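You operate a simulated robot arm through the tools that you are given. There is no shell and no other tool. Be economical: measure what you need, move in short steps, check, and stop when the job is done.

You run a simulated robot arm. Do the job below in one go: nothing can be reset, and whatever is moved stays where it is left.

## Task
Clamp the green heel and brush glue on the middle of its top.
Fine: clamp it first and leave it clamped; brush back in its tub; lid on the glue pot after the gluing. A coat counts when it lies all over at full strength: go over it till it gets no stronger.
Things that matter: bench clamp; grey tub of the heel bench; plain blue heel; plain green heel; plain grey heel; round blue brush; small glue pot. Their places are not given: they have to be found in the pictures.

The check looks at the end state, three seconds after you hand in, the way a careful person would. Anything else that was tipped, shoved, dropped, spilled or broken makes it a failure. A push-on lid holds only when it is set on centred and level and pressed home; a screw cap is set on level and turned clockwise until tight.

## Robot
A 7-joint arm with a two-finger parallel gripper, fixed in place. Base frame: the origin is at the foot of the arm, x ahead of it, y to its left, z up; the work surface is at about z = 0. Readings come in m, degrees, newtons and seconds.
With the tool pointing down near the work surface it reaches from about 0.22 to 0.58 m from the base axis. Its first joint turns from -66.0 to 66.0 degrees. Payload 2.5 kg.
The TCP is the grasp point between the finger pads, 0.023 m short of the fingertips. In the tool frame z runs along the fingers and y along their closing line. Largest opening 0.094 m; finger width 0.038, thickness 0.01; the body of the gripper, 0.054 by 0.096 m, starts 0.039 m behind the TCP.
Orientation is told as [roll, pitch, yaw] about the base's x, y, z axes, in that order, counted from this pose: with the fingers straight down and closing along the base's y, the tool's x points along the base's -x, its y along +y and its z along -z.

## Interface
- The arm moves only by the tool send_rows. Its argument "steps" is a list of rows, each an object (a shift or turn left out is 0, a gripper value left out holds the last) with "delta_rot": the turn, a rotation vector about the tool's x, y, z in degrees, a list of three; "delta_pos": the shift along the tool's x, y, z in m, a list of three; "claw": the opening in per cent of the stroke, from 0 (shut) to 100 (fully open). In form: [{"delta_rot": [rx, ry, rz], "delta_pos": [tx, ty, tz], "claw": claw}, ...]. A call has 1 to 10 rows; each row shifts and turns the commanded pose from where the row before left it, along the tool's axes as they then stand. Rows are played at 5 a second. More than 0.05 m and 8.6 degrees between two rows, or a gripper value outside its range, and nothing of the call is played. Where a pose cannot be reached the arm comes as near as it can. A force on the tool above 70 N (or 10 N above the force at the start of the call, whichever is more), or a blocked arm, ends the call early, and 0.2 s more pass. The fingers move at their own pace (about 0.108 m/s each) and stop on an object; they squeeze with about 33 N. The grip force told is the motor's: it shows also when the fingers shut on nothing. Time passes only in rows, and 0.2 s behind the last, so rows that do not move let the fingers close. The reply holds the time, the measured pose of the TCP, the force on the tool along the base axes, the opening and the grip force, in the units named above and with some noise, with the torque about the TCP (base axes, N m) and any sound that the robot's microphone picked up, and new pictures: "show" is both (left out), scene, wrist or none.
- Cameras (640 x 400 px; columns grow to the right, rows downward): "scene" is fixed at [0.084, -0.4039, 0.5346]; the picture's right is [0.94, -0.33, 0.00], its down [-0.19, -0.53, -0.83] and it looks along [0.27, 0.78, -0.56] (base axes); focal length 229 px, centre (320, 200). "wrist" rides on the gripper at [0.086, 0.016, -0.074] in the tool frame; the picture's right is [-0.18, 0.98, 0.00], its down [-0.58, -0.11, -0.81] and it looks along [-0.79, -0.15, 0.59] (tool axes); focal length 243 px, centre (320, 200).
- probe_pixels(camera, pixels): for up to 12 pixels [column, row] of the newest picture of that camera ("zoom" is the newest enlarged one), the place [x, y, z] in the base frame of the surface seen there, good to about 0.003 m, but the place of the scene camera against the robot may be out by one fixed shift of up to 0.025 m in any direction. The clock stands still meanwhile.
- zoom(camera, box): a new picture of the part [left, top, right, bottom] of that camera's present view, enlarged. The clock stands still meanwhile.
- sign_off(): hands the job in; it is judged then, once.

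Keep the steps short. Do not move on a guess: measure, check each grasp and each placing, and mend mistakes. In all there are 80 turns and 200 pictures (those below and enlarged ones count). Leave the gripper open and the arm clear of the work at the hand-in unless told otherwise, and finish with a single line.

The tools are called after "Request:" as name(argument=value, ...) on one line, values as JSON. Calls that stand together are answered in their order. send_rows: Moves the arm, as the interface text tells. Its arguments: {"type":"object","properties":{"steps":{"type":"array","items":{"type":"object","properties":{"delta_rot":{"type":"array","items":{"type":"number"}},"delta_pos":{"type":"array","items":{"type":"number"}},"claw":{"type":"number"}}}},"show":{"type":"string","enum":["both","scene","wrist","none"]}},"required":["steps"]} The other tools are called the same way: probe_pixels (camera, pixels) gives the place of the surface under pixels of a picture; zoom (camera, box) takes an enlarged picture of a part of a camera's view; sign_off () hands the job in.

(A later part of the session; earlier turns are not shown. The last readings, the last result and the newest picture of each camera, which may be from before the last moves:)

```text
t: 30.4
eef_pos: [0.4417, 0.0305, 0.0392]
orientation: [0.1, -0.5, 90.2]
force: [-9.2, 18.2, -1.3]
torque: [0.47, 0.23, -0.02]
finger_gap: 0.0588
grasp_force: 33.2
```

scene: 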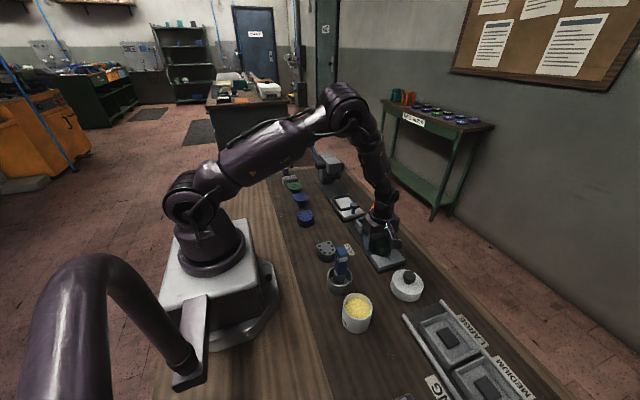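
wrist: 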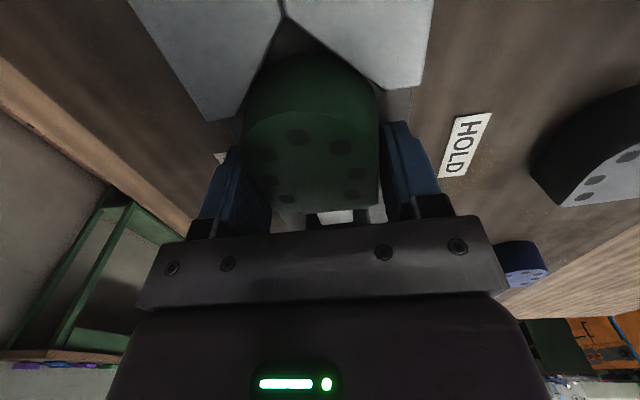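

Now it touches the other wing more, so centre is between. Shift −1.5 mm in x, ease y 1 mm, lower to feel the plate.

Request:
send_rows(steps=[{"delta_pos": [-0.0015, 0.0015, 0]}, {"delta_pos": [0, 0, 0.001]}, {"delta_pos": [0, 0, 0.001]}, {"delta_pos": [0, 0, 0]}], show="none")

Request:
send_rows(steps=[{"delta_pos": [0, 0, 0.001]}, {"delta_pos": [0, 0, 0.001]}, {"delta_pos": [0, 0, 0]}], show="none")

```text
t: 31.4
eef_pos: [0.4409, 0.03, 0.0364]
orientation: [0.1, 0.0, 90.0]
force: [-18.9, 15.7, 13.4]
torque: [0.38, 0.14, -0.35]
finger_gap: 0.0589
grasp_force: 33.2
```

```text
t: 32.2
eef_pos: [0.4399, 0.0306, 0.0352]
orientation: [0.0, 0.0, 90.1]
force: [-18.7, 13.4, 12.6]
torque: [0.51, 0.07, -0.39]
finger_gap: 0.0588
grasp_force: 33.3
```

The plate carries it (Fz≈13 N). Ease the side load by 1 mm in −x, then open.

Request:
send_rows(steps=[{"delta_pos": [-0.0005, 0.001, 0]}, {"delta_pos": [0, 0, -0.001]}, {"claw": 75}, {"claw": 75}], show="wrist")

Request:
send_rows(steps=[{"delta_pos": [0, 0, -0.01]}, {"delta_pos": [0, 0, -0.03]}, {"delta_pos": [0.01, 0, -0.04]}, {"delta_pos": [0.04, 0, -0.02]}, {"delta_pos": [0.04, 0, -0.02]}, {"delta_rot": [0, 8.5, 0]}, {"delta_rot": [0, 8.5, 0]}], show="both")

Request:
zoom(camera="wrist", box=[200, 40, 420, 240])

```text
t: 33.2
eef_pos: [0.4402, 0.0286, 0.0361]
orientation: [-0.1, 0.1, 90.0]
force: [0.9, -0.1, 0.3]
torque: [0.03, 0.03, -0.01]
finger_gap: 0.0707
grasp_force: 0.1
```

wrist: 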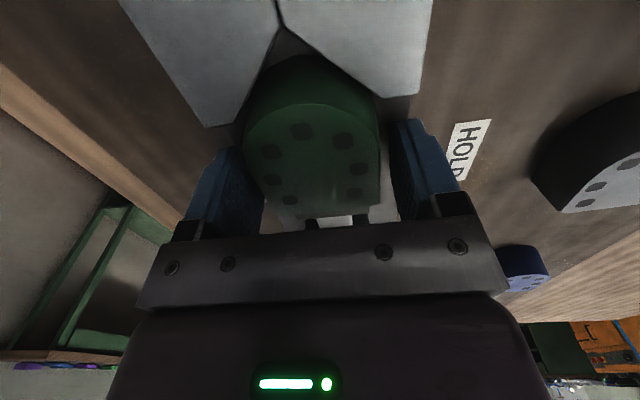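

```text
t: 34.8
eef_pos: [0.4399, -0.0595, 0.1566]
orientation: [0.1, 17.1, 90.0]
force: [0.7, -0.3, 0.3]
torque: [0.02, -0.02, 0.01]
finger_gap: 0.0705
grasp_force: 0.1
```

scene: 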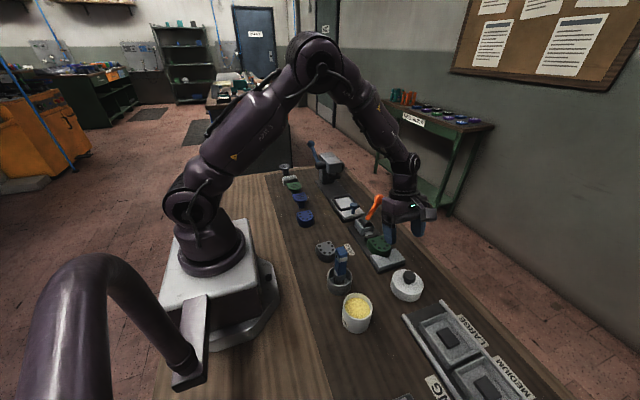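
wrist: 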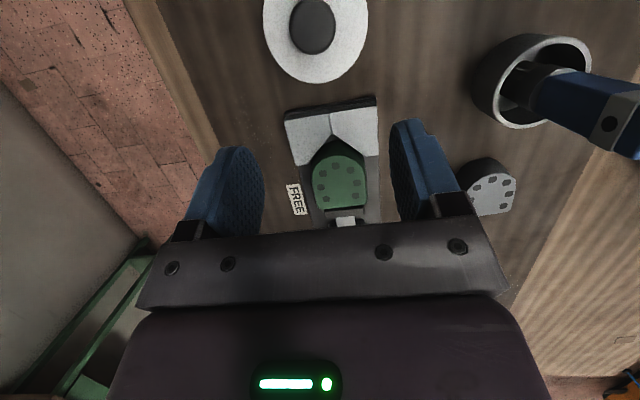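

```text
2.00 times, centred on (310, 140) of wrist
```

zoom: 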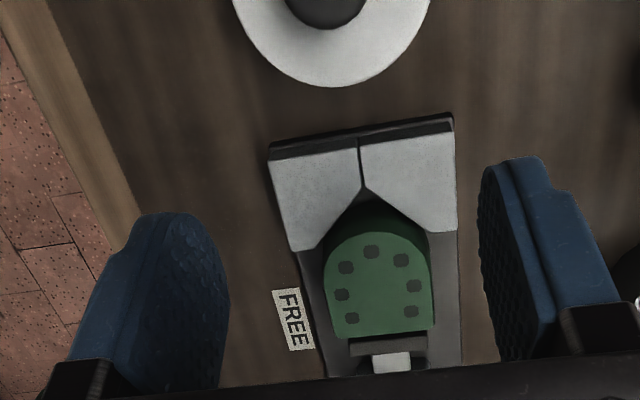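

The heel sits squarely in the V. Now view the lever: untilt and raise.

Request:
send_rows(steps=[{"delta_rot": [0, -8.5, 0], "claw": 0}, {"delta_rot": [0, -8.6, 0]}, {"delta_pos": [0.02, -0.03, -0.02]}, {"delta_pos": [0.02, -0.03, -0.02]}, {"delta_pos": [0, 0, 0]}], show="wrist")

Request:
zoom(camera="wrist", box=[280, 0, 480, 200])

```text
t: 36.0
eef_pos: [0.5001, -0.0983, 0.1954]
orientation: [0.0, -0.1, 90.1]
force: [-1.1, -0.9, -0.7]
torque: [0.01, -0.03, 0.02]
finger_gap: 0.0
grasp_force: 33.1
```

wrist: 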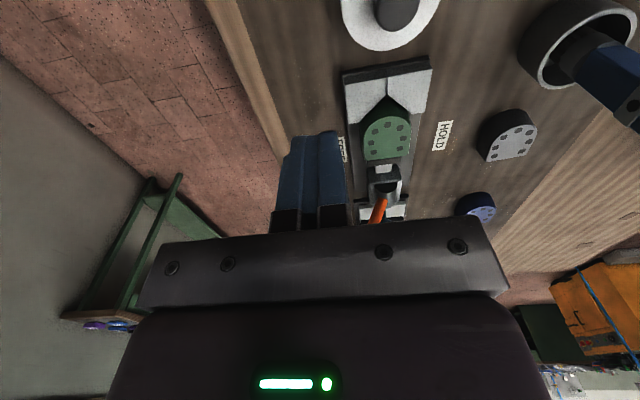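

```text
2.00 times, centred on (380, 100) of wrist
```

zoom: 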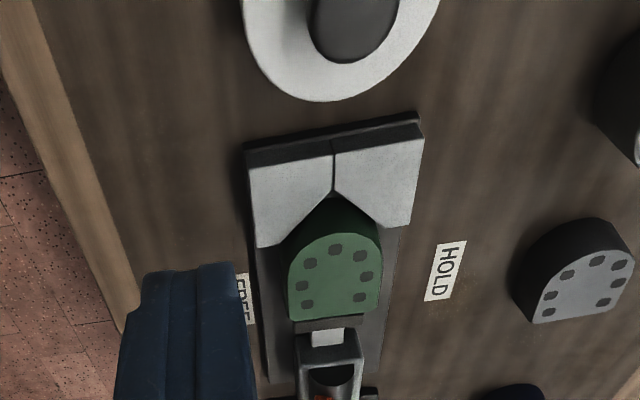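

The ball is about (0.479,0.111,0.139), by the earlier probes. I'll bring the closed fingers to its +x side at x≈0.525, y 0.11, z 0.15.

Request:
send_rows(steps=[{"delta_pos": [0, -0.025, 0]}, {"delta_pos": [-0.0416, 0, 0]}, {"delta_pos": [-0.0416, 0, 0]}, {"delta_pos": [-0.0416, 0, 0]}, {"delta_pos": [-0.0416, 0, 0]}, {"delta_pos": [-0.0416, 0, 0]}, {"delta_pos": [0, 0, 0.02]}, {"delta_pos": [0, 0, 0.025]}, {"delta_pos": [0, 0, 0]}], show="both")

Request:
zoom(camera="scene", box=[330, 150, 430, 250])

```text
t: 38.0
eef_pos: [0.5248, 0.1071, 0.1543]
orientation: [-0.1, -0.1, 90.0]
force: [-0.3, -0.2, 0.3]
torque: [0.01, 0.01, -0.02]
finger_gap: 0.0001
grasp_force: 33.2
```

scene: 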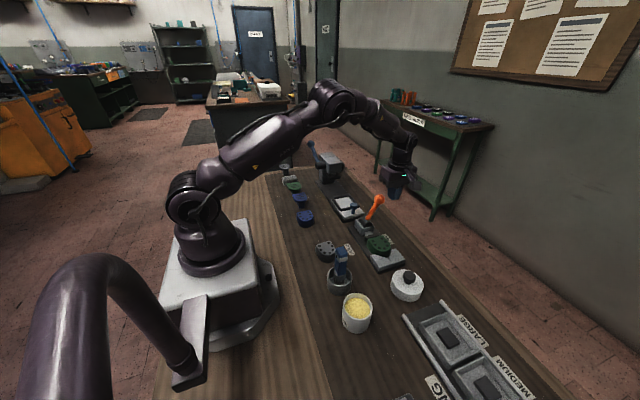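
wrist: 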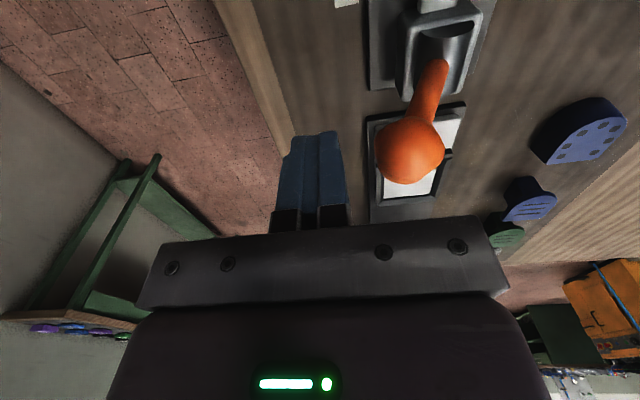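

```text
4.00 times, centred on (380, 200) of scene
```

zoom: 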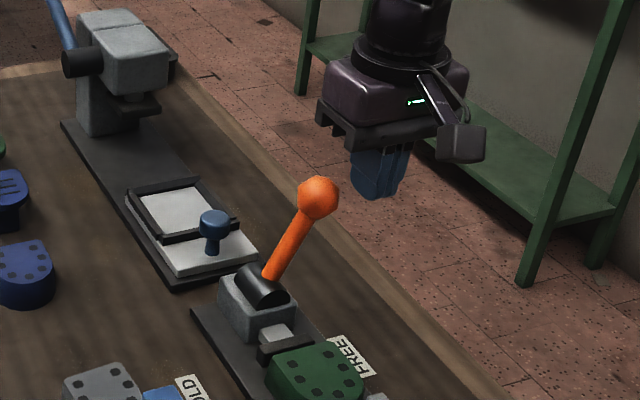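

Now the ball shows in the wrist view at (410,152). Probe it.

Request:
probe_pixels(camera="wrist", pixels=[[410, 150], [382, 155], [440, 150], [410, 178], [425, 100], [435, 70], [315, 150], [330, 200]])

```text
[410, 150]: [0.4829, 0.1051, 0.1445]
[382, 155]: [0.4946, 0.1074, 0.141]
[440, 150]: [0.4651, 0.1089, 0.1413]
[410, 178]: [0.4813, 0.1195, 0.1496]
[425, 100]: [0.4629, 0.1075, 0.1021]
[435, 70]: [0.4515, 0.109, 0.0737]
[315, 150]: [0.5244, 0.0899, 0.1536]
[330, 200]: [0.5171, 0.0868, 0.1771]
```

Ball centre ≈(0.480,0.115,0.141), r 16 mm. Shift y +5 mm, down 8 mm, then push toward −x in small steps.

Request:
send_rows(steps=[{"delta_pos": [-0.006, 0, 0.008]}, {"delta_pos": [0, 0.012, 0]}, {"delta_pos": [0, 0.01, 0]}, {"delta_pos": [0, 0.01, 0]}, {"delta_pos": [0, 0.01, 0]}, {"delta_pos": [0, 0.01, 0]}, {"delta_pos": [0, 0.01, 0]}], show="both")

```text
t: 39.6
eef_pos: [0.4619, 0.1141, 0.1423]
orientation: [0.2, -0.1, 90.0]
force: [-0.7, 0.7, -0.8]
torque: [0.02, 0.0, 0.0]
finger_gap: 0.0001
grasp_force: 33.1
```

scene: 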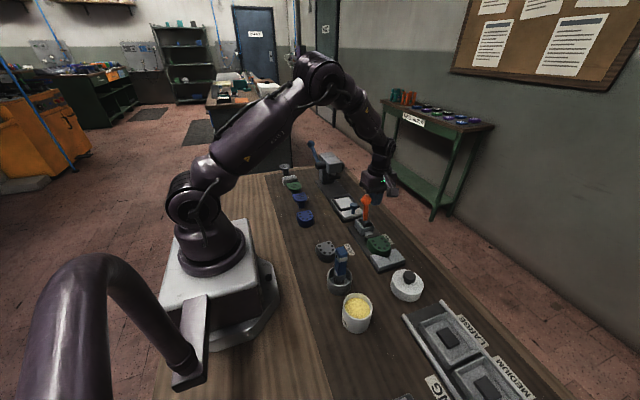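
wrist: 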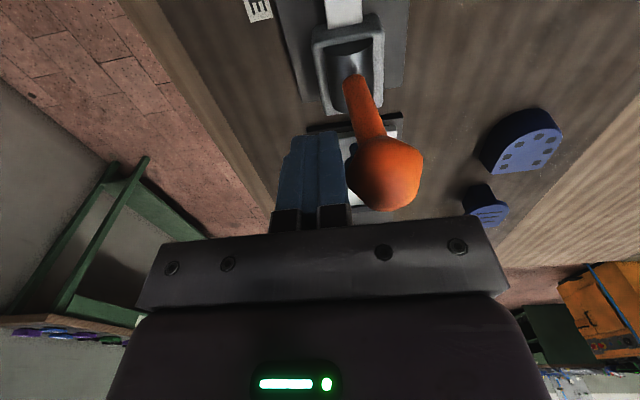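

Lever is moving, now about upright, with little force. Continue.

Request:
send_rows(steps=[{"delta_pos": [0, 0.01, 0]}, {"delta_pos": [0, 0.01, 0]}, {"delta_pos": [0, 0.01, 0]}, {"delta_pos": [0, 0.01, 0.002]}, {"delta_pos": [0, 0, 0]}], show="both")

Request:
zoom(camera="scene", box=[330, 170, 430, 270])

```text
t: 40.8
eef_pos: [0.4258, 0.1125, 0.1436]
orientation: [-0.5, -0.3, 90.0]
force: [21.9, 1.1, 5.6]
torque: [-0.02, 0.04, -0.07]
finger_gap: 0.0002
grasp_force: 32.6
```

scene: 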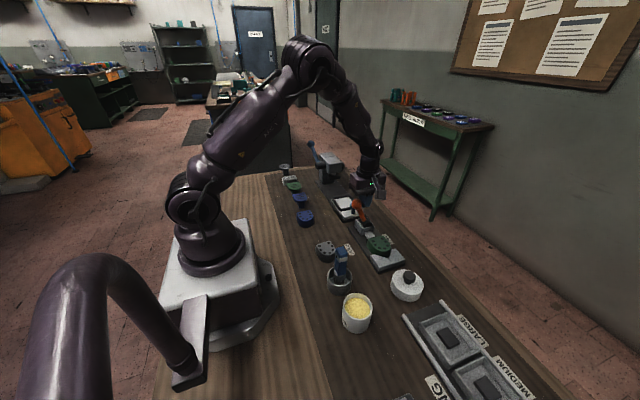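
wrist: 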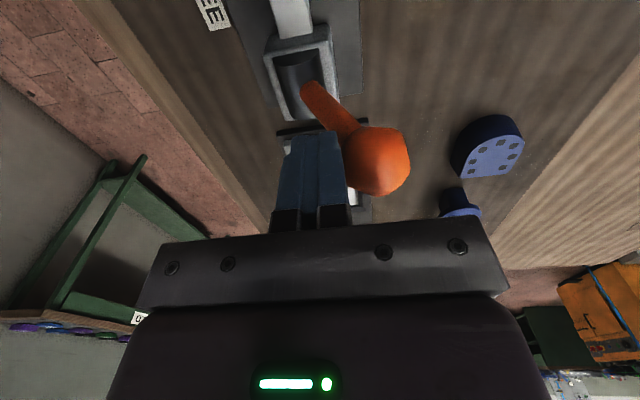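

```text
4.00 times, centred on (380, 220) of scene
```

zoom: 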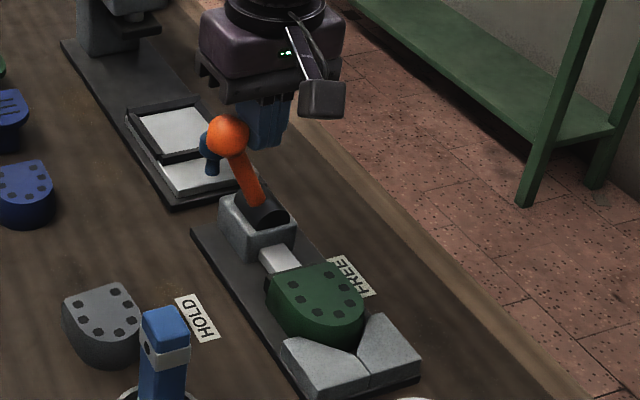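

The plunger has come out against the heel; 22 N now. Push a little further to reach the stop.

Request:
send_rows(steps=[{"delta_pos": [0, 0.006, 0.001]}, {"delta_pos": [0, 0.006, 0.002]}, {"delta_pos": [0, 0, 0]}], show="wrist")

Request:
zoom(camera="scene", box=[330, 170, 430, 270])

```text
t: 41.4
eef_pos: [0.4262, 0.1125, 0.1445]
orientation: [-2.7, -0.7, 89.6]
force: [5.4, 0.6, 0.6]
torque: [0.01, 0.02, 0.0]
finger_gap: 0.0001
grasp_force: 32.5
stopped in row 3: the force on the tool passed its limit at 73 N (the readings are from after the stop); the commanded pose is now the measured one
```

wrist: 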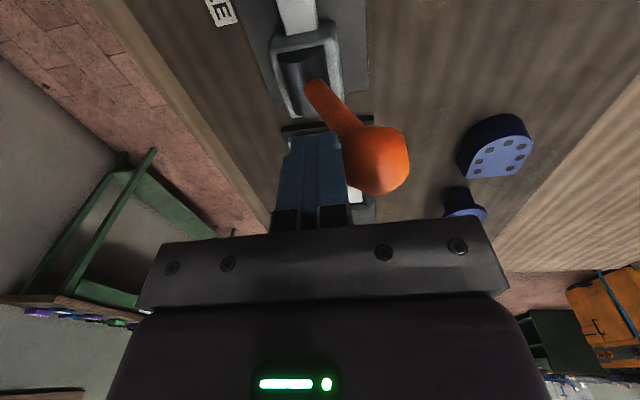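

```text
4.00 times, centred on (380, 220) of scene
```

zoom: 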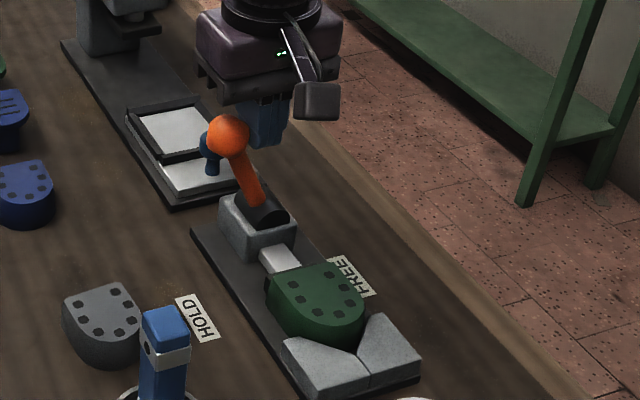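

Hard stop reached: lever at HOLD. Back away +x and up, level the tool, and look.

Request:
send_rows(steps=[{"delta_pos": [0, -0.03, 0]}, {"delta_pos": [0, 0, -0.04], "delta_rot": [-0.7, -2.7, 0]}, {"delta_pos": [0, 0, -0.03]}, {"delta_pos": [0.045, 0, 0]}, {"delta_pos": [0.045, 0, 0]}, {"delta_pos": [0.045, 0, 0]}, {"delta_pos": [0.02, 0.03, 0], "claw": 70}, {"delta_pos": [0, 0, 0]}], show="both")

Request:
zoom(camera="scene", box=[330, 170, 430, 270])

```text
t: 43.2
eef_pos: [0.4193, -0.0424, 0.2053]
orientation: [-1.8, -3.4, 89.8]
force: [0.1, 0.1, 1.1]
torque: [0.0, 0.01, -0.02]
finger_gap: 0.0655
grasp_force: 0.0
```

scene: 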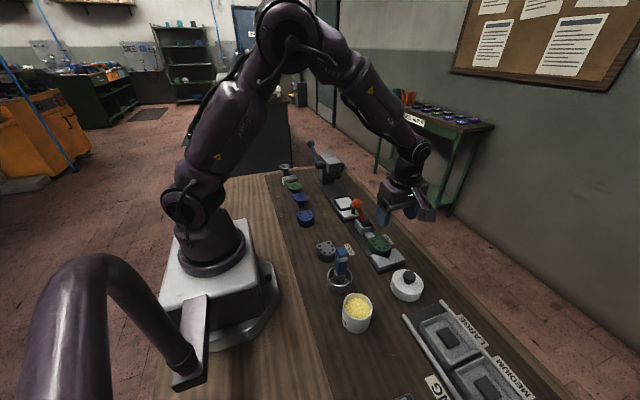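
wrist: 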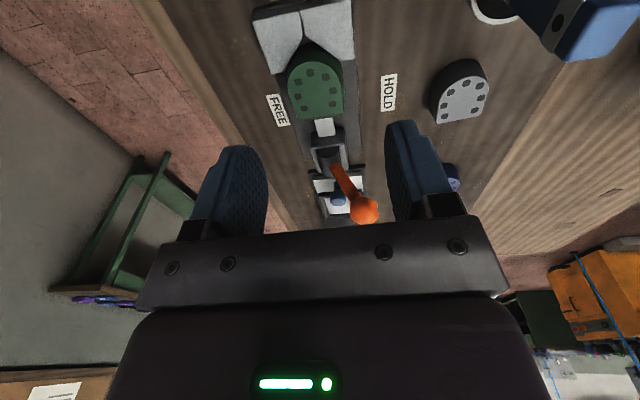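

```text
4.00 times, centred on (380, 220) of scene
```

zoom: 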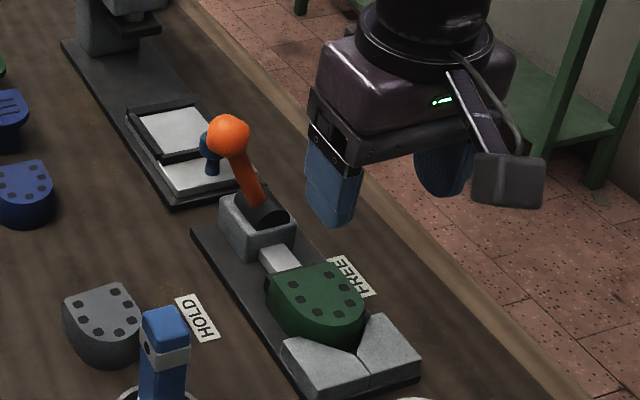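

Clamped: lever at HOLD, pad against the heel. Now level the tool and view the brush from the −y side.

Request:
send_rows(steps=[{"delta_rot": [-1.8, 3.4, 0]}, {"delta_pos": [0.027, 0.0372, -0.011]}, {"delta_pos": [0.027, 0.0372, -0.011]}, {"delta_pos": [0.027, 0.0372, -0.011]}, {"delta_pos": [0.027, 0.0372, -0.011]}, {"delta_pos": [0, 0, 0]}], show="wrist")

Request:
zoom(camera="wrist", box=[240, 60, 420, 220])

Request:
zoom(camera="scene", box=[310, 230, 390, 340])

```text
t: 44.6
eef_pos: [0.271, -0.1479, 0.2493]
orientation: [0.0, 0.0, 89.7]
force: [0.0, -0.1, 0.1]
torque: [-0.03, -0.01, 0.01]
finger_gap: 0.0657
grasp_force: 0.1
```

wrist: 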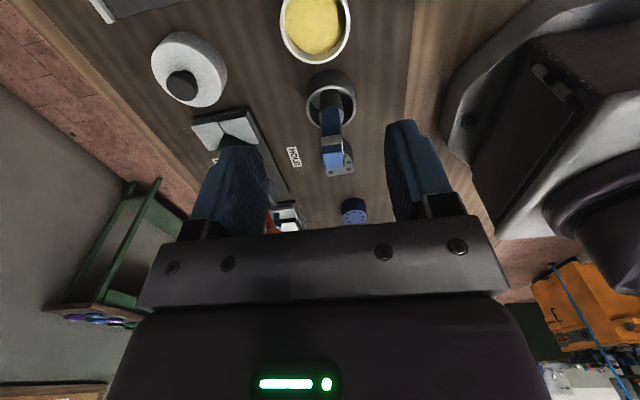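

```text
2.50 times, centred on (330, 140) of wrist
```

zoom: 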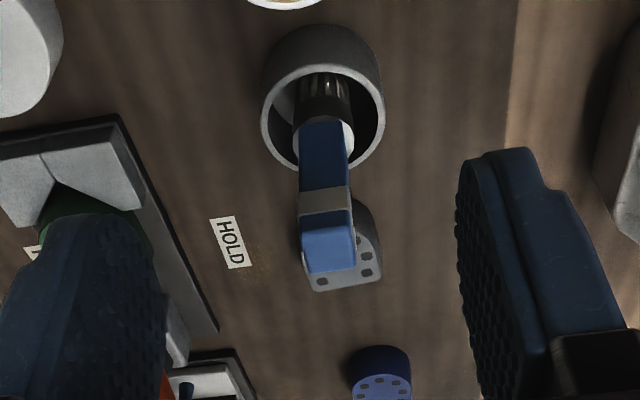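

```text
3.64 times, centred on (350, 285) of scene
```

zoom: 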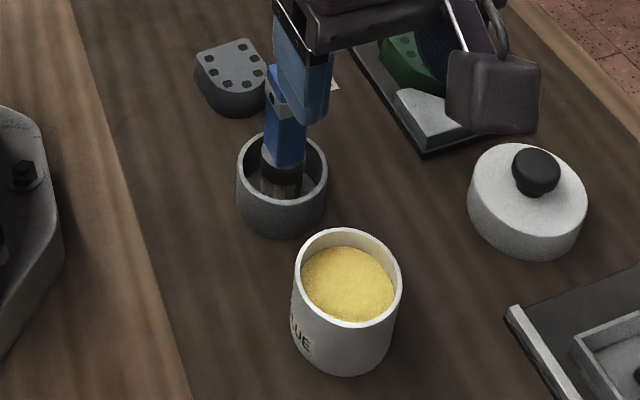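

The brush has a square blue handle with a grey band, standing about upright. Probe its edges at several heights and the tub rim.

Request:
zoom(camera="wrist", box=[290, 60, 370, 180])

```text
3.33 times, centred on (330, 120) of wrist
```

zoom: 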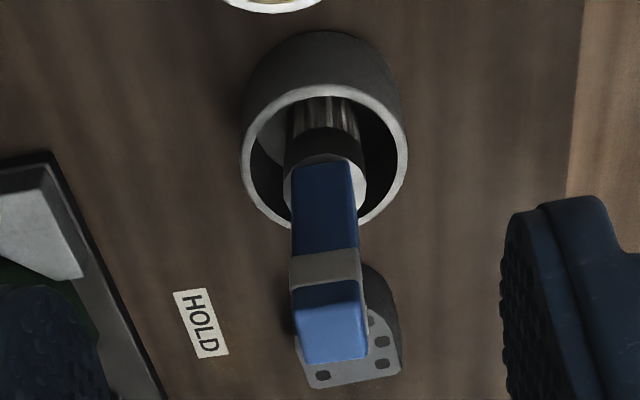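

Request:
probe_pixels(camera="zoom", pixels=[[294, 235], [355, 235], [296, 175], [350, 170], [298, 305], [362, 300], [306, 358], [364, 355], [325, 140], [250, 150], [400, 150], [325, 92]])

Request:
probe_pixels(camera="wrist", pixels=[[282, 30], [349, 30], [316, 58], [316, 30], [183, 85], [160, 70], [222, 72], [195, 35], [200, 105], [331, 82], [308, 100], [354, 110]])

```text
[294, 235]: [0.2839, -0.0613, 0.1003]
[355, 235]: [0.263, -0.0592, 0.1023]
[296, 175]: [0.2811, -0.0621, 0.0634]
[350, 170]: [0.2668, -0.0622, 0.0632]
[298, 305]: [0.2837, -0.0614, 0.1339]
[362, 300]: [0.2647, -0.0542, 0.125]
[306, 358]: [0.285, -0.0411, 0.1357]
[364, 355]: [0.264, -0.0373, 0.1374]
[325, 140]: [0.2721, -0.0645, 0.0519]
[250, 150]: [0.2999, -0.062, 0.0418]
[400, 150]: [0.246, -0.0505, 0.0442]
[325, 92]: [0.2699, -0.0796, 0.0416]
```

```text
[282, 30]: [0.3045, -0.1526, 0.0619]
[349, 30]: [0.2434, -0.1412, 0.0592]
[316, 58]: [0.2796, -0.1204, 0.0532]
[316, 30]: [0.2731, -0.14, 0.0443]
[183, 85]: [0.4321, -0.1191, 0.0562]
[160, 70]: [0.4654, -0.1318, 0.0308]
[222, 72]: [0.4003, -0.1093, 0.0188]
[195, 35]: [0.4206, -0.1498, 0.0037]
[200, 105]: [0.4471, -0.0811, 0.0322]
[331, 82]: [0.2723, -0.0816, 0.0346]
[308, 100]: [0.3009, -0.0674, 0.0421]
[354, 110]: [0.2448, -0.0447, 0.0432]
```

Handle: 20 mm square, centre (0.274,-0.0505), z 0.06–0.137, upright, turned about −8°. Align yaw 82 and come down over its upper part.

Request:
send_rows(steps=[{"delta_pos": [-0.0487, -0.0015, 0]}, {"delta_pos": [-0.0487, -0.0015, 0]}, {"delta_rot": [0, 0, 8]}, {"delta_pos": [0, 0, 0.04]}, {"delta_pos": [0, 0, 0.02]}, {"delta_pos": [0, 0, 0]}], show="wrist")

Request:
zoom(camera="scene", box=[310, 210, 390, 310])

```text
t: 46.0
eef_pos: [0.2726, -0.0538, 0.1883]
orientation: [0.0, 0.0, 81.7]
force: [-0.1, 0.4, -0.4]
torque: [-0.01, -0.01, 0.0]
finger_gap: 0.0657
grasp_force: 0.1
```

wrist: 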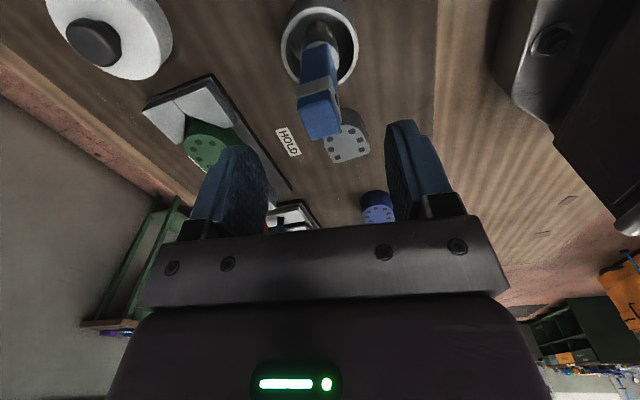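

```text
4.00 times, centred on (350, 260) of scene
```

zoom: 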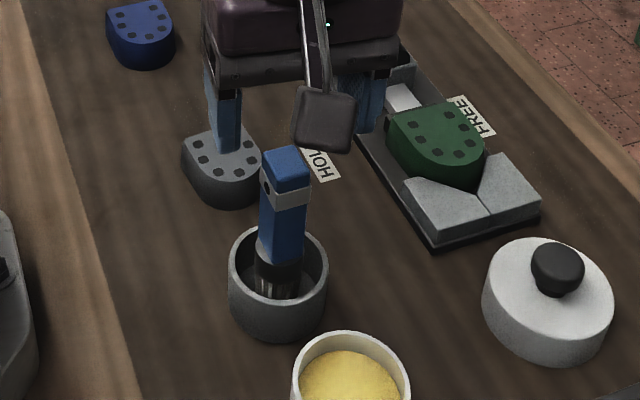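

Request:
probe_pixels(camera="wrist", pixels=[[301, 104], [336, 97], [309, 136], [340, 129], [320, 118], [304, 75], [334, 68], [311, 52], [332, 50]])

```text
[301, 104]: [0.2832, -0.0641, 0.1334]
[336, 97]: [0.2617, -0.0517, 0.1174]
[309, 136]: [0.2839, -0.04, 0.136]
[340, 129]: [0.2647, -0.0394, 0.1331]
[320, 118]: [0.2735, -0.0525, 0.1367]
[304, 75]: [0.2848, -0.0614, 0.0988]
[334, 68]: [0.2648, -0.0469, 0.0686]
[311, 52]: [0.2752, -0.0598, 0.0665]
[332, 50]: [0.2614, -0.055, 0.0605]
```

Centred within 2 mm. Descend to z 0.115 and grip.

Request:
send_rows(steps=[{"delta_pos": [-0.002, -0.001, 0.03]}, {"delta_pos": [0, 0, 0.03]}, {"delta_pos": [0, 0, 0.013]}, {"claw": 0}, {"claw": 0}, {"claw": 0}, {"claw": 0}], show="none")

Request:
send_rows(steps=[{"delta_pos": [0, 0, -0.005]}, {"delta_pos": [0, 0, -0.01]}, {"delta_pos": [0, 0, -0.015]}, {"delta_pos": [0, 0, -0.015]}, {"delta_pos": [0, 0, -0.015]}, {"delta_pos": [0, 0, 0]}], show="both")

Request:
zoom(camera="scene", box=[310, 210, 390, 310])

```text
t: 47.6
eef_pos: [0.2772, -0.0518, 0.1168]
orientation: [0.0, 0.0, 81.6]
force: [0.5, 0.1, 0.2]
torque: [0.02, -0.05, -0.02]
finger_gap: 0.0277
grasp_force: 33.2
```

```text
t: 49.0
eef_pos: [0.2777, -0.0508, 0.1767]
orientation: [0.0, -0.1, 81.8]
force: [0.0, 0.0, -0.4]
torque: [0.03, 0.01, 0.03]
finger_gap: 0.0274
grasp_force: 33.1
```

scene: 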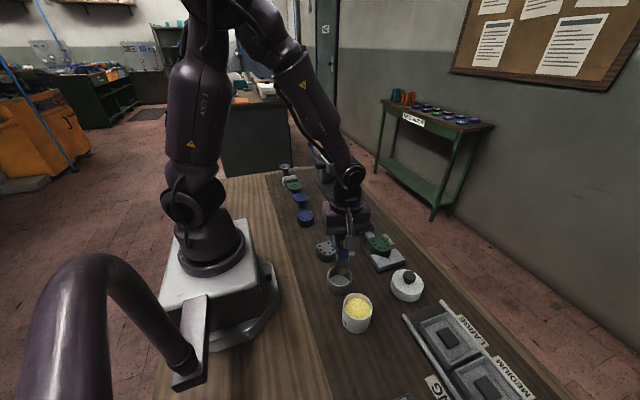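
wrist: 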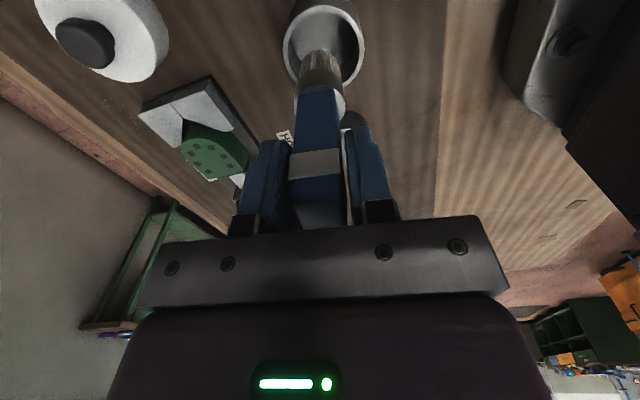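

```text
4.00 times, centred on (350, 260) of scene
```

zoom: 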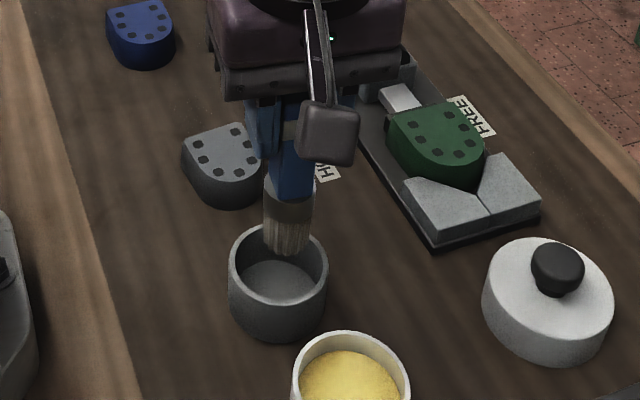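

The brush is out of the tub. Probe the bristles' tip relative to the TCP.

Request:
zoom(camera="wrist", box=[270, 0, 380, 140])

```text
2.86 times, centred on (325, 70) of wrist
```

zoom: 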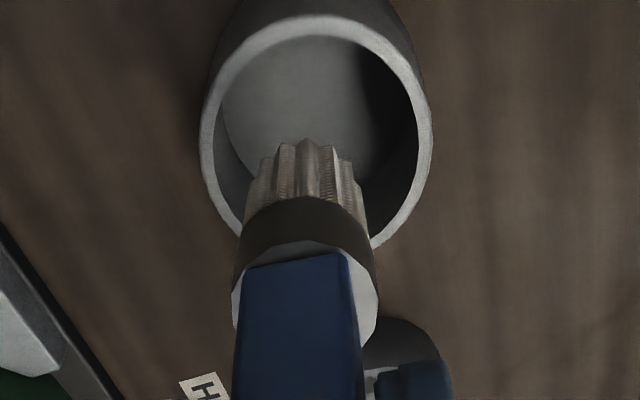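

Request:
probe_pixels(camera="zoom", pixels=[[308, 145], [308, 190], [270, 165], [348, 165], [305, 210], [250, 230], [365, 230], [300, 260], [300, 60], [208, 130], [428, 130], [300, 110]])

```text
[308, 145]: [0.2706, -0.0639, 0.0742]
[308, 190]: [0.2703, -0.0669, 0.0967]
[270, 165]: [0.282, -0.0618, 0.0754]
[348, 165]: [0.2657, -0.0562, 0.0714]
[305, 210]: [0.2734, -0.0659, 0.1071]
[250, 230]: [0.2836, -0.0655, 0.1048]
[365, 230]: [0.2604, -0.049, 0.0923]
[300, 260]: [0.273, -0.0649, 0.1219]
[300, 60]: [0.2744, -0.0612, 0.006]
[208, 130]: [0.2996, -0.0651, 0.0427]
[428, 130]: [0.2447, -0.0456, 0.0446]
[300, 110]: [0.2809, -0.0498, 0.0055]
```

Bristle tip is about 106 mm below the TCP, axis near (0.274,-0.053). Pot centre ≈(0.274,-0.148), rim z 0.062, glue at 0.044. Raise and carry over the pot.

Request:
send_rows(steps=[{"delta_pos": [0, 0, -0.015]}, {"delta_pos": [0, 0, -0.015]}, {"delta_pos": [0.01, -0.0014, 0]}, {"delta_pos": [0.0188, -0.0027, 0]}, {"delta_pos": [0.0188, -0.0027, 0]}, {"delta_pos": [0.0188, -0.0027, 0]}, {"delta_pos": [0.0188, -0.0027, 0]}, {"delta_pos": [0.0088, -0.0015, 0]}, {"delta_pos": [0, 0, 0]}], show="both")

Request:
zoom(camera="scene", box=[310, 230, 410, 340])

Request:
zoom(camera="wrist", box=[260, 0, 390, 140])

```text
t: 51.0
eef_pos: [0.2763, -0.1453, 0.206]
orientation: [0.1, -0.1, 81.7]
force: [1.3, 0.8, -0.4]
torque: [0.0, 0.0, -0.02]
finger_gap: 0.0277
grasp_force: 33.1
```

scene: 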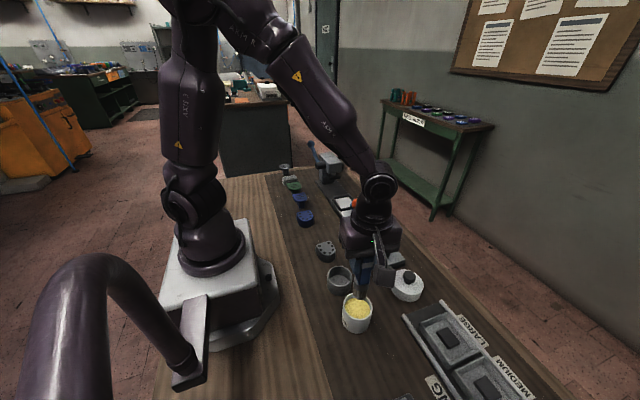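
wrist: 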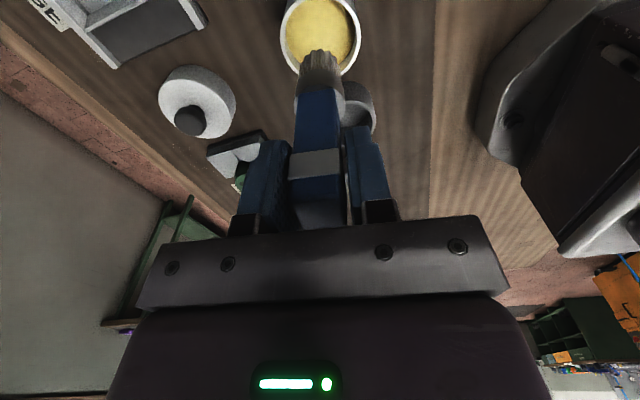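

```text
3.64 times, centred on (360, 285) of scene
```

zoom: 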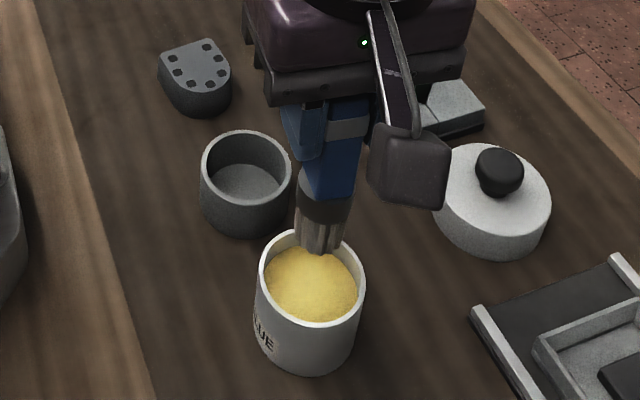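

```text
2.86 times, centred on (325, 70) of wrist
```

zoom: 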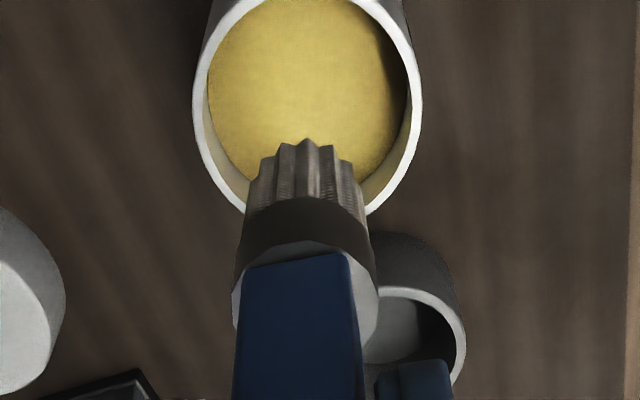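

Request:
probe_pixels(camera="zoom", pixels=[[308, 145], [268, 165], [350, 165], [200, 100], [418, 100], [235, 205], [378, 208], [300, 90], [212, 30], [402, 30]])

```text
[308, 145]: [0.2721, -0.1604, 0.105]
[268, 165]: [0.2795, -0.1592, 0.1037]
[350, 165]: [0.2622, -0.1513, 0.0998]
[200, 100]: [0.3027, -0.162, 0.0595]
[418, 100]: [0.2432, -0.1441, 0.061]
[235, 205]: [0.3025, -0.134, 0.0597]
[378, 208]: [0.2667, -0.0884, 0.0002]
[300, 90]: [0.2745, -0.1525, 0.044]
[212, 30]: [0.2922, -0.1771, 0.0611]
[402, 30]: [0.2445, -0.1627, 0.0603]
```

Tip is over the pot's centre (0.273,-0.149). Dip until the tip is ~10 mm under the glue surface, then lift slowly.

Request:
send_rows(steps=[{"delta_pos": [0, 0, 0.015]}, {"delta_pos": [0, 0, 0.02]}, {"delta_pos": [0, 0, 0.02]}, {"delta_pos": [0, 0, 0.013]}, {"delta_pos": [0, 0, 0]}, {"delta_pos": [0, 0, 0]}], show="scene")

Request:
zoom(camera="scene", box=[310, 230, 410, 340])

Request:
send_rows(steps=[{"delta_pos": [0, 0, -0.01]}, {"delta_pos": [0, 0, -0.01]}, {"delta_pos": [0, 0, -0.015]}, {"delta_pos": [0, 0, -0.02]}, {"delta_pos": [0, 0, -0.02]}, {"delta_pos": [0, 0, 0]}], show="both")

Request:
zoom(camera="wrist", box=[260, 0, 390, 140])

```text
t: 52.4
eef_pos: [0.2785, -0.1486, 0.1394]
orientation: [-0.3, 0.1, 81.7]
force: [3.1, -1.1, 31.6]
torque: [-0.2, -0.03, 0.02]
finger_gap: 0.0278
grasp_force: 33.3
```

scene: 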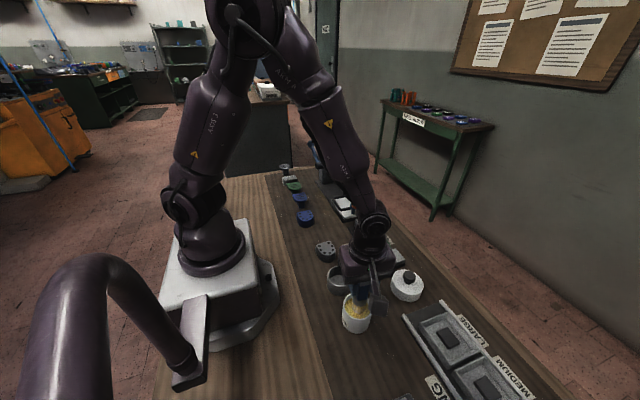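

```text
3.64 times, centred on (360, 285) of scene
```

zoom: 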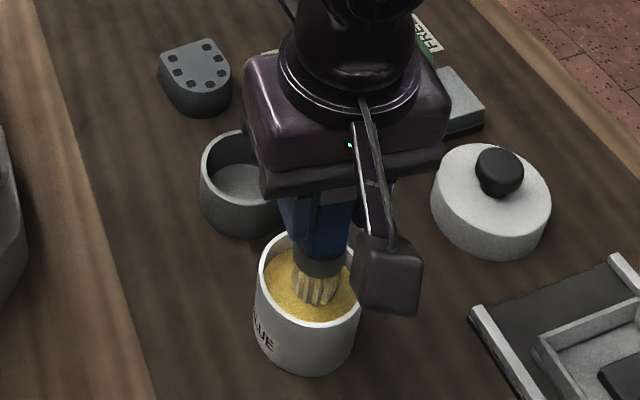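

```text
t: 53.8
eef_pos: [0.277, -0.1458, 0.2136]
orientation: [-0.1, 0.0, 81.7]
force: [0.0, -0.3, -0.4]
torque: [0.01, -0.01, -0.01]
finger_gap: 0.0272
grasp_force: 33.3
```

scene: 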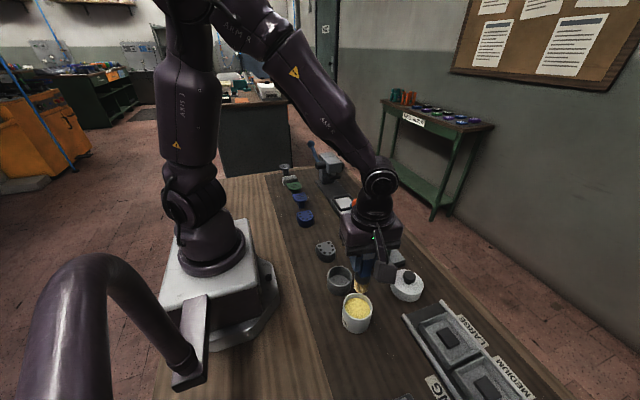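
wrist: 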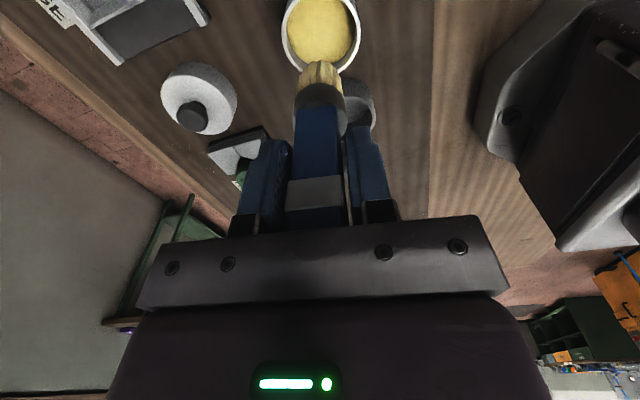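

```text
2.86 times, centred on (325, 70) of wrist
```

zoom: 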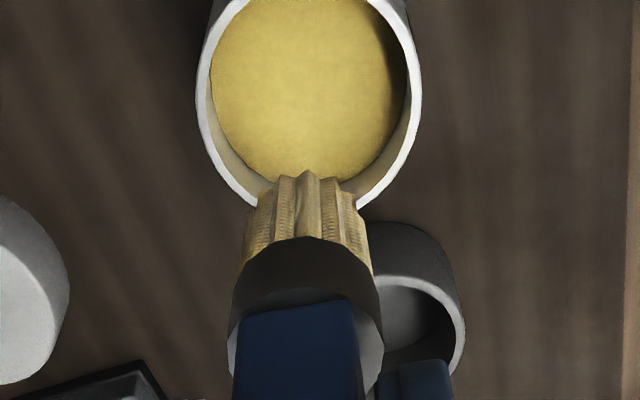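

Bristles are coated. The 32 N press slid the brush up in the grip a bit; re-measure the tip. Also measure the heel's top from the scene... first probe here.

Request:
probe_pixels(camera="zoom", pixels=[[306, 180], [268, 205], [350, 200], [306, 225], [300, 100], [250, 260]])

Request:
zoom(camera="scene", box=[310, 210, 410, 340])

```text
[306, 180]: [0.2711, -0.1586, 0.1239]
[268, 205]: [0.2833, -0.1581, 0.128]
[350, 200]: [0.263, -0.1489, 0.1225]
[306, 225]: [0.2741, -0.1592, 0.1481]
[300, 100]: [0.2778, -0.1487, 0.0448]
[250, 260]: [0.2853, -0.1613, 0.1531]
```

```text
3.08 times, centred on (360, 275) of scene
```

zoom: 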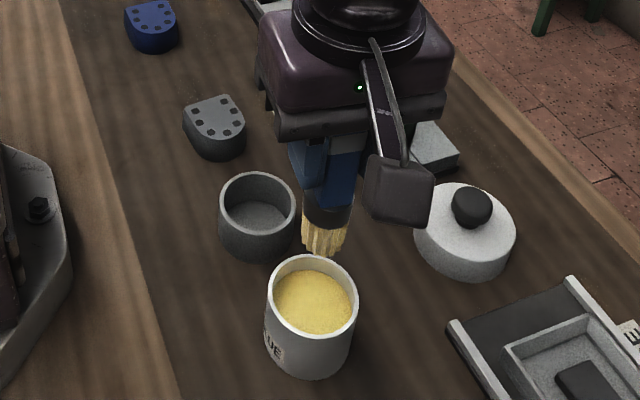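

Tip is now ~92 mm below the TCP. Carry smoothly toward the heel, stopping short to measure it.

Request:
send_rows(steps=[{"delta_pos": [-0.006, -0.008, 0]}, {"delta_pos": [-0.0121, -0.0166, 0]}, {"delta_pos": [-0.0121, -0.0166, 0]}, {"delta_pos": [-0.0121, -0.0166, 0]}, {"delta_pos": [-0.0121, -0.0166, 0]}, {"delta_pos": [-0.0121, -0.0166, 0]}, {"delta_pos": [-0.0121, -0.0166, 0]}, {"delta_pos": [-0.0121, -0.0166, 0]}, {"delta_pos": [-0.0121, -0.0166, 0]}, {"delta_pos": [-0.006, -0.008, 0]}], show="wrist")

Request:
zoom(camera="wrist", box=[260, 0, 420, 140])

```text
t: 56.0
eef_pos: [0.4404, -0.0599, 0.2131]
orientation: [0.0, 0.0, 81.7]
force: [-0.4, 0.6, 0.3]
torque: [-0.01, 0.0, 0.0]
finger_gap: 0.0277
grasp_force: 32.9
```

wrist: 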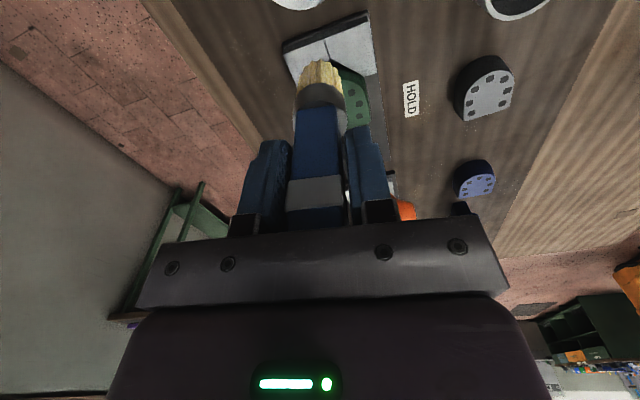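

```text
2.86 times, centred on (340, 70) of wrist
```

zoom: 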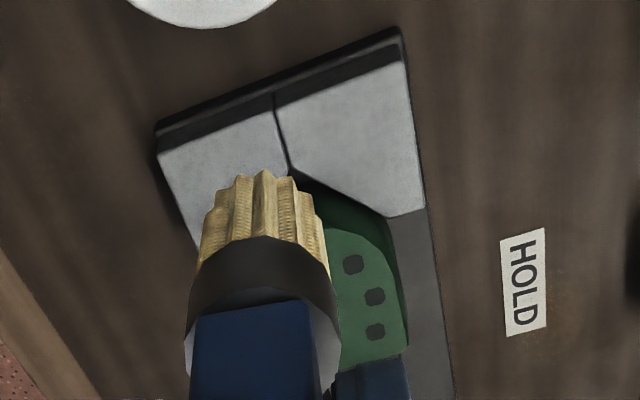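

Probe the visible right half of the heel.

Request:
probe_pixels(camera="zoom", pixels=[[403, 335], [404, 350], [398, 290], [335, 234], [354, 264], [375, 296], [376, 331], [350, 362], [345, 300], [264, 180], [232, 190], [298, 190]])

```text
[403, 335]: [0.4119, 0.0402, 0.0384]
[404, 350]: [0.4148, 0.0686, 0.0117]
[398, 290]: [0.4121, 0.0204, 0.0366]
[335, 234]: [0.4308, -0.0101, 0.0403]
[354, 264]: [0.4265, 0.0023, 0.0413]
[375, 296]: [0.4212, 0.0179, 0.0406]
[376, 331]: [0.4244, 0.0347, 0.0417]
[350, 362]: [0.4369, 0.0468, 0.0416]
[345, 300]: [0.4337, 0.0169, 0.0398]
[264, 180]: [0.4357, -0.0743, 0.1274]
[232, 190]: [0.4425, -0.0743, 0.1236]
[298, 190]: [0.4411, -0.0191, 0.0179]
```

Heel top: centre ≈(0.439,0.0175), z 0.0405. Move over it and lower to just above contact.

Request:
send_rows(steps=[{"delta_pos": [-0.0159, 0.0018, 0]}, {"delta_pos": [-0.0159, 0.0018, 0]}, {"delta_pos": [-0.0159, 0.0018, 0]}, {"delta_pos": [-0.0159, 0.0018, 0]}, {"delta_pos": [-0.016, 0.0016, 0]}, {"delta_pos": [0, 0, 0.02]}, {"delta_pos": [0, 0, 0.02]}, {"delta_pos": [0, 0, 0.02]}, {"delta_pos": [0, 0, 0.01]}, {"delta_pos": [0, 0, 0]}], show="both")

Request:
zoom(camera="scene", box=[340, 190, 430, 280])

Request:
zoom(camera="wrist", box=[220, 0, 420, 140])

```text
t: 58.2
eef_pos: [0.4426, 0.0211, 0.1432]
orientation: [-0.1, 0.0, 81.7]
force: [-0.2, 0.3, -0.1]
torque: [-0.02, 0.0, 0.01]
finger_gap: 0.0276
grasp_force: 33.0
```

scene: 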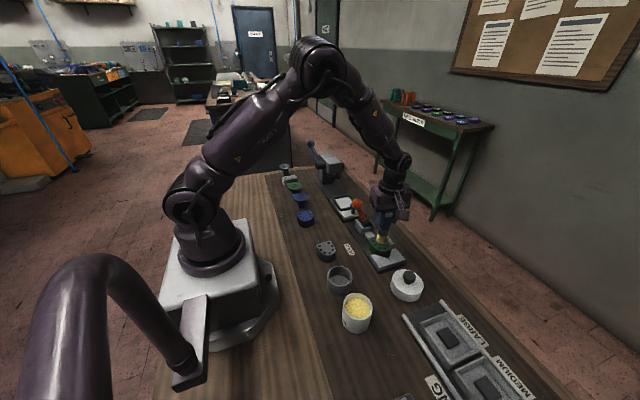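
wrist: 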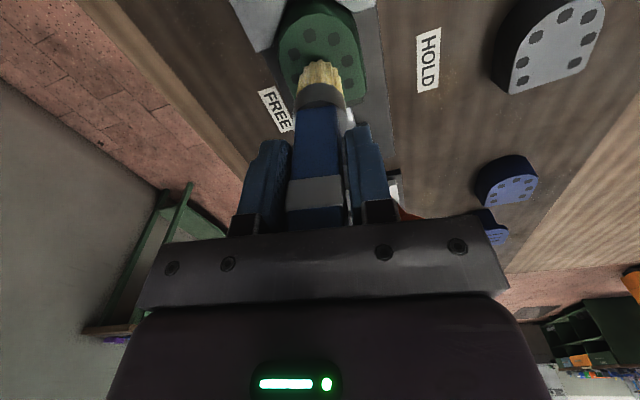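

```text
4.44 times, centred on (385, 235) of scene
```

zoom: 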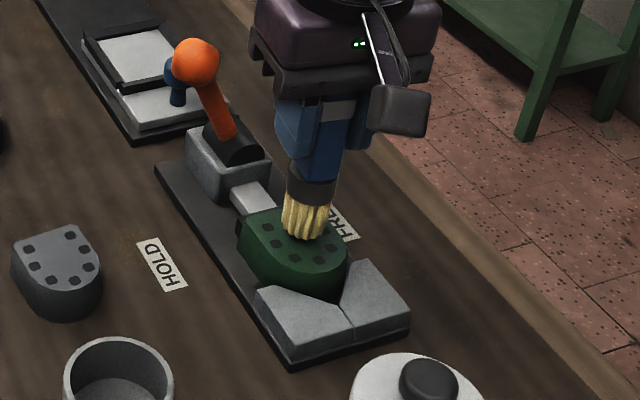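

```text
2.86 times, centred on (320, 70) of wrist
```

zoom: 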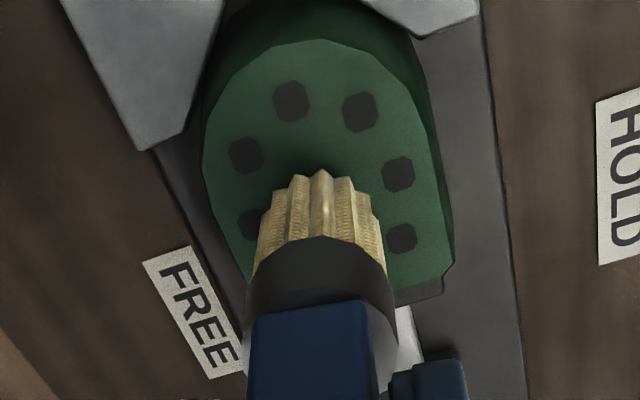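

Request:
probe_pixels(camera="zoom", pixels=[[291, 101], [360, 111], [246, 154], [398, 173], [401, 237], [322, 178], [268, 210], [376, 212], [322, 140], [205, 150], [435, 170], [320, 42]])

```text
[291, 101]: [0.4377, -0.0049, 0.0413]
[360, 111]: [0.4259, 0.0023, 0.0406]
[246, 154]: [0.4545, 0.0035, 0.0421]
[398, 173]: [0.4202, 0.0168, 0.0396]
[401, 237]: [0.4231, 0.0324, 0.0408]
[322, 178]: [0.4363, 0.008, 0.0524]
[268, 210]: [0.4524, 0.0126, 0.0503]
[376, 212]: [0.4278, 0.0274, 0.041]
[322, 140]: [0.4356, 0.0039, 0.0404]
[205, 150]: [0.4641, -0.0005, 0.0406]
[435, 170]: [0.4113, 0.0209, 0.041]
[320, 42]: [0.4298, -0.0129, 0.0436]
```

Tip is over the middle. Touch down in small steps, watching force.

Request:
send_rows(steps=[{"delta_pos": [0, 0, 0.005]}, {"delta_pos": [0, 0, 0.004]}, {"delta_pos": [0, 0, 0.002]}, {"delta_pos": [0, 0, 0]}], show="scene")

Request:
zoom(camera="scene", box=[350, 210, 410, 270])

```text
t: 59.2
eef_pos: [0.4431, 0.0198, 0.1339]
orientation: [-0.2, 0.0, 81.7]
force: [-7.9, 0.3, 30.8]
torque: [-0.15, 0.7, -0.02]
finger_gap: 0.0275
grasp_force: 32.8
```

scene: 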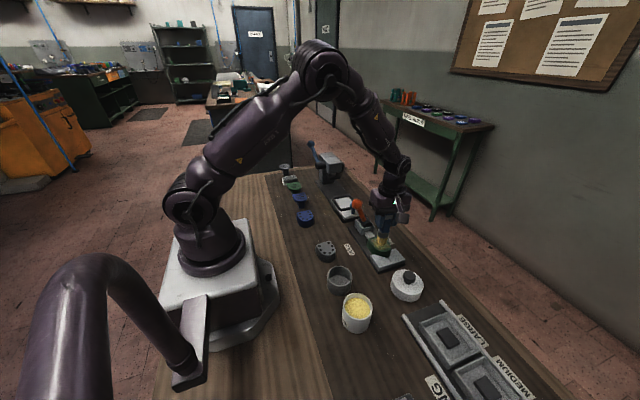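

```text
6.67 times, centred on (380, 240) of scene
```

zoom: 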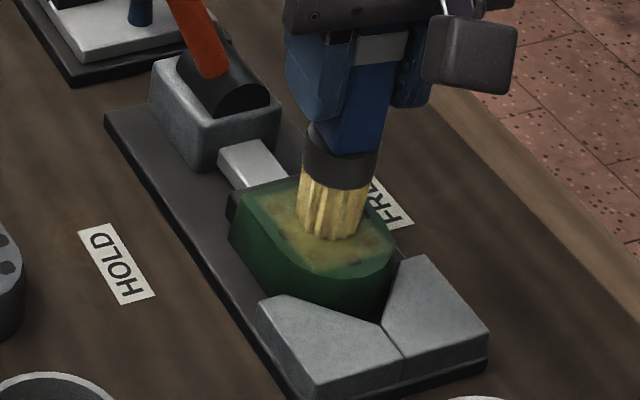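

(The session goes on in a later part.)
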